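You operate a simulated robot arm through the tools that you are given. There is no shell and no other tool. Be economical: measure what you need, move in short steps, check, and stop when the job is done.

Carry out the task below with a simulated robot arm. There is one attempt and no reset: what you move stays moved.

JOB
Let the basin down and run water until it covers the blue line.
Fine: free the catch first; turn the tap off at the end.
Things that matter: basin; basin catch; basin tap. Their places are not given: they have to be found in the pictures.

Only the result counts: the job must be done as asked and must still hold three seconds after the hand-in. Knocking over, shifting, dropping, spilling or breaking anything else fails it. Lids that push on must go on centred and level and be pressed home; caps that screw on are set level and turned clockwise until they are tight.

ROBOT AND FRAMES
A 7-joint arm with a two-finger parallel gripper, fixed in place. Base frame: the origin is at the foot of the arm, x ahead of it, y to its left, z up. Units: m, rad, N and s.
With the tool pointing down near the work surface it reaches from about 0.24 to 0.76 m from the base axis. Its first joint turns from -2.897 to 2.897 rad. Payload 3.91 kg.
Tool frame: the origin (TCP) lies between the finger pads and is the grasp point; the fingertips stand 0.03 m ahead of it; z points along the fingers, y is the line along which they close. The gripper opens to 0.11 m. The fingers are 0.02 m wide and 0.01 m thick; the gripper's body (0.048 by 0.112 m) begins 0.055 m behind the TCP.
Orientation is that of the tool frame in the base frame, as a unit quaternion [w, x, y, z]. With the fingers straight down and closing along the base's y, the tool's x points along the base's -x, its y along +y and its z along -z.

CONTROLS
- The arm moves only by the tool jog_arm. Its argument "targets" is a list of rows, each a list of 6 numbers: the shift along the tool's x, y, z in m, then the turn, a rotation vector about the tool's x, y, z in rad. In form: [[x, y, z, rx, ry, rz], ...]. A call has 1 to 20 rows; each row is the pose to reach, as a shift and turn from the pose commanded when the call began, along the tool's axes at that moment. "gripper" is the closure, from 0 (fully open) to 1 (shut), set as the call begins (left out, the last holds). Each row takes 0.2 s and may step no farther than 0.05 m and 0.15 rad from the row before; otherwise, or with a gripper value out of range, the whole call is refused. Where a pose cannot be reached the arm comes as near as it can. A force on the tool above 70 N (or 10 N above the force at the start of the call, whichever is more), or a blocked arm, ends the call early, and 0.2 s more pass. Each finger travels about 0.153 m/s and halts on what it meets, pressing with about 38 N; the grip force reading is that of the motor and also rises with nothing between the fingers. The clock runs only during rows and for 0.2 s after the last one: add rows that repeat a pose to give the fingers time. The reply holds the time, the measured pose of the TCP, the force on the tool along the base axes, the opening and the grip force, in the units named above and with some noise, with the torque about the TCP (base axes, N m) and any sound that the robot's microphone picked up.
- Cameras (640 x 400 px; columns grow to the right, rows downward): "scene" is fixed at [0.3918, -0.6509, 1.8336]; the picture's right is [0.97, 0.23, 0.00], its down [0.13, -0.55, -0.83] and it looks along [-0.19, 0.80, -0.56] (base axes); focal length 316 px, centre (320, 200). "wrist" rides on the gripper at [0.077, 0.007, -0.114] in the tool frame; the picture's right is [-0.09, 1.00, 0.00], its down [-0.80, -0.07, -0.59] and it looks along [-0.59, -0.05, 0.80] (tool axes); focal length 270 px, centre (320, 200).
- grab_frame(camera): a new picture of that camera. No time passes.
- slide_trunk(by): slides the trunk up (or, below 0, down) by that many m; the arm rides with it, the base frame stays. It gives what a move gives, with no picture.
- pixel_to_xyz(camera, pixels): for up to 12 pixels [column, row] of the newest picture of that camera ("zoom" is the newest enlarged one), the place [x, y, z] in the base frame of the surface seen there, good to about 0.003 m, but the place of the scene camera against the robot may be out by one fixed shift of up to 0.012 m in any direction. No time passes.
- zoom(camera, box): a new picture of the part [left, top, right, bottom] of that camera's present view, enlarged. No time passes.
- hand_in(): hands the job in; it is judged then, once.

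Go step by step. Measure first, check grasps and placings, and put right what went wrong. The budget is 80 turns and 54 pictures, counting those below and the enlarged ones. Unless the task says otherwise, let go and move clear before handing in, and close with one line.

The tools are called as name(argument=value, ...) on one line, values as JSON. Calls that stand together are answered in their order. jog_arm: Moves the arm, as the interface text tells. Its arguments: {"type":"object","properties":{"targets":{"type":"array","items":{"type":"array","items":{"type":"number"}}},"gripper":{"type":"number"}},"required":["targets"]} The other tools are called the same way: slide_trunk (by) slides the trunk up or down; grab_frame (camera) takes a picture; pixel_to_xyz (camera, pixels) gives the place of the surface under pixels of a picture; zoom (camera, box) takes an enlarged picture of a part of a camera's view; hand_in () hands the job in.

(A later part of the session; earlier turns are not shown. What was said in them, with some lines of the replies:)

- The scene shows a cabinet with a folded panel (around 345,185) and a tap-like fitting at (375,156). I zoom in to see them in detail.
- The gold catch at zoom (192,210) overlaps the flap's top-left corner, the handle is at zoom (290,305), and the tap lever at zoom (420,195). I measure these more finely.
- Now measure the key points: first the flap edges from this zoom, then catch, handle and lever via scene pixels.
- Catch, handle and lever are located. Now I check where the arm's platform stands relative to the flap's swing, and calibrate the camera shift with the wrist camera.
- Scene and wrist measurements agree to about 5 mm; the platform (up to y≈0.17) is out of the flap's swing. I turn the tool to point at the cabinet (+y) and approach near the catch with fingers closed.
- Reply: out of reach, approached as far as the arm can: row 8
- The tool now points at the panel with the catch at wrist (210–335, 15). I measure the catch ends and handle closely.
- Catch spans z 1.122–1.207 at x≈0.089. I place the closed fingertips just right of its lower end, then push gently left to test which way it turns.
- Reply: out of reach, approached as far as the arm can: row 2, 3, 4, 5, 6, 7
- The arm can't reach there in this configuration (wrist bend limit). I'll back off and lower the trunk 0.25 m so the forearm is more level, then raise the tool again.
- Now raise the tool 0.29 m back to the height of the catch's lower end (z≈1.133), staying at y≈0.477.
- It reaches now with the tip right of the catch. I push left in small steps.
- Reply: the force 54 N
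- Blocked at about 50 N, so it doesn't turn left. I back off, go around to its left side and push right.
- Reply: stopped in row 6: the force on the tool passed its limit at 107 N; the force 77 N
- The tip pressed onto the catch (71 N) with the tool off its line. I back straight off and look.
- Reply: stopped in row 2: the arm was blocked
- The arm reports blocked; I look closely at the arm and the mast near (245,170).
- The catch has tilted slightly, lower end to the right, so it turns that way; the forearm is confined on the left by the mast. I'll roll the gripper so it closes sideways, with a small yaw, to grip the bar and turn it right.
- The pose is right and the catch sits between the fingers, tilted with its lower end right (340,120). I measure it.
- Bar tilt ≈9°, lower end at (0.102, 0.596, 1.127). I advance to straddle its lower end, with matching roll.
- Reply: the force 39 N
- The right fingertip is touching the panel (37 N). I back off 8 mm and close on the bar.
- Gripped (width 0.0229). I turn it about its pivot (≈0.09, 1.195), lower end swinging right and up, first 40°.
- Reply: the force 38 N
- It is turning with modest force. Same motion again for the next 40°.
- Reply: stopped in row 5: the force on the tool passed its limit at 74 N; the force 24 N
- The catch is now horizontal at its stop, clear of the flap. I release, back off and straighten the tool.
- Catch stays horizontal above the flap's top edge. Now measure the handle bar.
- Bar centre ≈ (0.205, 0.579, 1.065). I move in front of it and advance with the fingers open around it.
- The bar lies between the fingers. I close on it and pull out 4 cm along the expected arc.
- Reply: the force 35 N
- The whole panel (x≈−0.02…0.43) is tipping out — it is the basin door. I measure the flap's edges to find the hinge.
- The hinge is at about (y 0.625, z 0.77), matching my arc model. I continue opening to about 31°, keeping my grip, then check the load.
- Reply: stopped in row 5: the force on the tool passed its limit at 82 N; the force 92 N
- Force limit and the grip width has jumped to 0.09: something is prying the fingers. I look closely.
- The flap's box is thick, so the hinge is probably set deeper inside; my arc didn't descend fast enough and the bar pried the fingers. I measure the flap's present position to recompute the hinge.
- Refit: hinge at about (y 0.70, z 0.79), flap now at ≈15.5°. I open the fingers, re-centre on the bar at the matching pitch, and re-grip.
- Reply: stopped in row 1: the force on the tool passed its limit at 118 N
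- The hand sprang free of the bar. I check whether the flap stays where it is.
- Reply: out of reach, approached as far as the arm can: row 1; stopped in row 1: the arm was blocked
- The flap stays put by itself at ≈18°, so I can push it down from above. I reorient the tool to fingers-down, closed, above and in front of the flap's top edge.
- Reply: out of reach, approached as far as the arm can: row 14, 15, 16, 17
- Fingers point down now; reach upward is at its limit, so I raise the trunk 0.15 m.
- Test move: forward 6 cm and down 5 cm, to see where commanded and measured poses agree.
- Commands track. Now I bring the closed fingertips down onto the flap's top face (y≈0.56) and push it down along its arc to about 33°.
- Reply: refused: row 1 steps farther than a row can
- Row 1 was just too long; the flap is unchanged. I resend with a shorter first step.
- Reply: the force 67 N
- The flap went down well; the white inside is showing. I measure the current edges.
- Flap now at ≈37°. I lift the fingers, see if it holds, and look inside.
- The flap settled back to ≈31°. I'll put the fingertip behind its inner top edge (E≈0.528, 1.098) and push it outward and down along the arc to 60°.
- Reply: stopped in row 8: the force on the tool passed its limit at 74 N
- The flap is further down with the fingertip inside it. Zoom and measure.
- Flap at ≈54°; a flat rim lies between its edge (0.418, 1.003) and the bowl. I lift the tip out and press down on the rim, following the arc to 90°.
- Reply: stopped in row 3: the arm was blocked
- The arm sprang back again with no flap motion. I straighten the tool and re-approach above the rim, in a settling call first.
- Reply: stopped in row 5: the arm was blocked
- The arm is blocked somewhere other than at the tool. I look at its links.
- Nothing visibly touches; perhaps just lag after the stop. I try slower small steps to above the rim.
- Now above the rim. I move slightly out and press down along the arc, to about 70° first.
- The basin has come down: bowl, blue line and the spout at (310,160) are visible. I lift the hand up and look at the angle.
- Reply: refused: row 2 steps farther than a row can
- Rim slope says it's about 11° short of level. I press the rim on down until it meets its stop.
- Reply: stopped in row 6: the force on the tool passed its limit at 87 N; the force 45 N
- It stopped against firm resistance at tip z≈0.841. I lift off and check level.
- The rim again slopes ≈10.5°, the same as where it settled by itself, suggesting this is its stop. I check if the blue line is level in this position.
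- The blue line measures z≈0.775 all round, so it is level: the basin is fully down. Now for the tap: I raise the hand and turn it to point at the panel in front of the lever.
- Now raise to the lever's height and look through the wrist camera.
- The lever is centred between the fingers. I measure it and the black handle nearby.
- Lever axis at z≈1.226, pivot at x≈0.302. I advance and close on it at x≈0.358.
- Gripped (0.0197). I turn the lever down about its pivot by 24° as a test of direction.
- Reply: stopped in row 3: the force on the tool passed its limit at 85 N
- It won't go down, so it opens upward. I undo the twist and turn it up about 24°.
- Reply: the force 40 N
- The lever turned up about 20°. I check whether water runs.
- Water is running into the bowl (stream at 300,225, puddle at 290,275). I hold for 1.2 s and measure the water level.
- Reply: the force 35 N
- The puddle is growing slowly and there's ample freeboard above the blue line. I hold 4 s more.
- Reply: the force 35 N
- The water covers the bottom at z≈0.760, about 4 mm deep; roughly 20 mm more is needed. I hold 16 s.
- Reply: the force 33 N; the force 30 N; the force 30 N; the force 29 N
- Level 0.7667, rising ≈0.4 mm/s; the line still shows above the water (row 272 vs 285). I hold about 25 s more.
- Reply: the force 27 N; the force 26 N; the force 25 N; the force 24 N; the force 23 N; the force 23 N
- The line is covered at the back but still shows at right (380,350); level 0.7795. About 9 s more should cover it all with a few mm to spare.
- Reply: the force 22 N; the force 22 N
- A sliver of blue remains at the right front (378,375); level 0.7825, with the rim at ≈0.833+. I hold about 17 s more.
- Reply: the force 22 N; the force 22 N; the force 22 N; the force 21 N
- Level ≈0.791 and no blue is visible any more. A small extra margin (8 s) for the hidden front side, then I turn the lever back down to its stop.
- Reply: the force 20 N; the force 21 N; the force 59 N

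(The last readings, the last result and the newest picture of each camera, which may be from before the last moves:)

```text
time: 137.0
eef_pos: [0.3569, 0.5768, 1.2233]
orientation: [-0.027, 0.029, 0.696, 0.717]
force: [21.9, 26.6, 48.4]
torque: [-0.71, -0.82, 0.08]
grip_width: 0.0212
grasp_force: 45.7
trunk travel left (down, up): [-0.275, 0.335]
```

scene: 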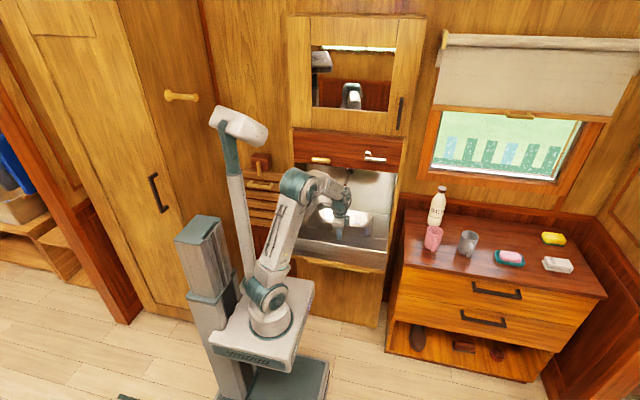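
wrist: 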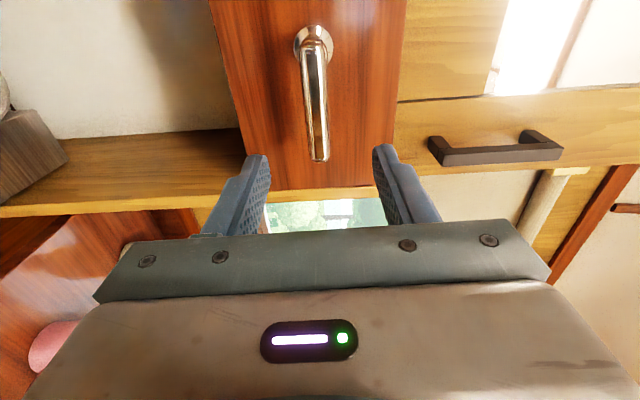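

The lever is hard against its closed stop (48 N). I open the fingers, back off, and check the picture.

jog_arm(targets=[[0, 0.003, 0, 0, 0, 0], [0, 0.006, 0, 0, 0, 0], [0, 0.006, 0, 0, 0, 0], [0, 0.006, -0.03, 0, 0, 0], [0, 0.006, -0.065, 0, 0, 0], [0, 0.006, -0.1, 0, 0, 0], [0, 0.006, -0.12, 0, 0, 0], [0, 0.006, -0.12, 0, 0, 0]], gripper=0.45)

zoom(camera="scene", box=[282, 140, 426, 240])

pixel_to_xyz(camera="zoom", pixels=[[300, 340], [330, 350], [260, 350]])

```text
time: 138.8
eef_pos: [0.3554, 0.4559, 1.2207]
orientation: [-0.028, 0.031, 0.699, 0.714]
force: [-0.9, 0.1, -0.1]
torque: [0.0, -0.03, -0.04]
grip_width: 0.0604
grasp_force: 0.0
trunk travel left (down, up): [-0.275, 0.335]
```

```text
4.00 times, centred on (354, 190) of scene
```

zoom: 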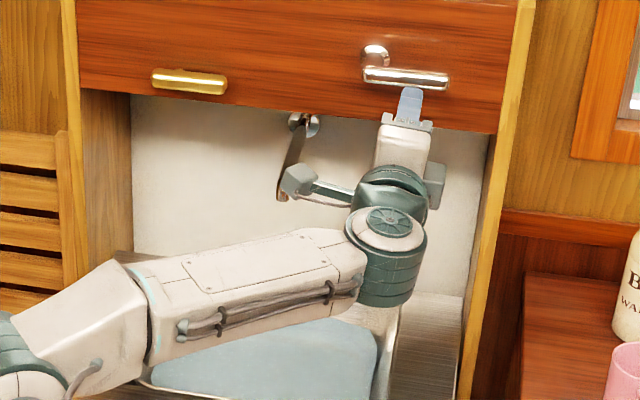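

```text
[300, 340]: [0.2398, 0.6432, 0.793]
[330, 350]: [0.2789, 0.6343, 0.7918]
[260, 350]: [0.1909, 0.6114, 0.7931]
```

The lever is back horizontal at its closed stop. No stream leaves the spout (280,200), the water stands at ≈0.793, above the blue line, and the hand is clear. I'm handing in.

hand_in()

```text
The job is handed in.
```

The catch is freed, the basin is down, the water covers every part of the blue line I could see, the tap is off, and the arm is clear. The line along the front wall was hidden from the camera, so I ran the water a little longer to be sure of it.
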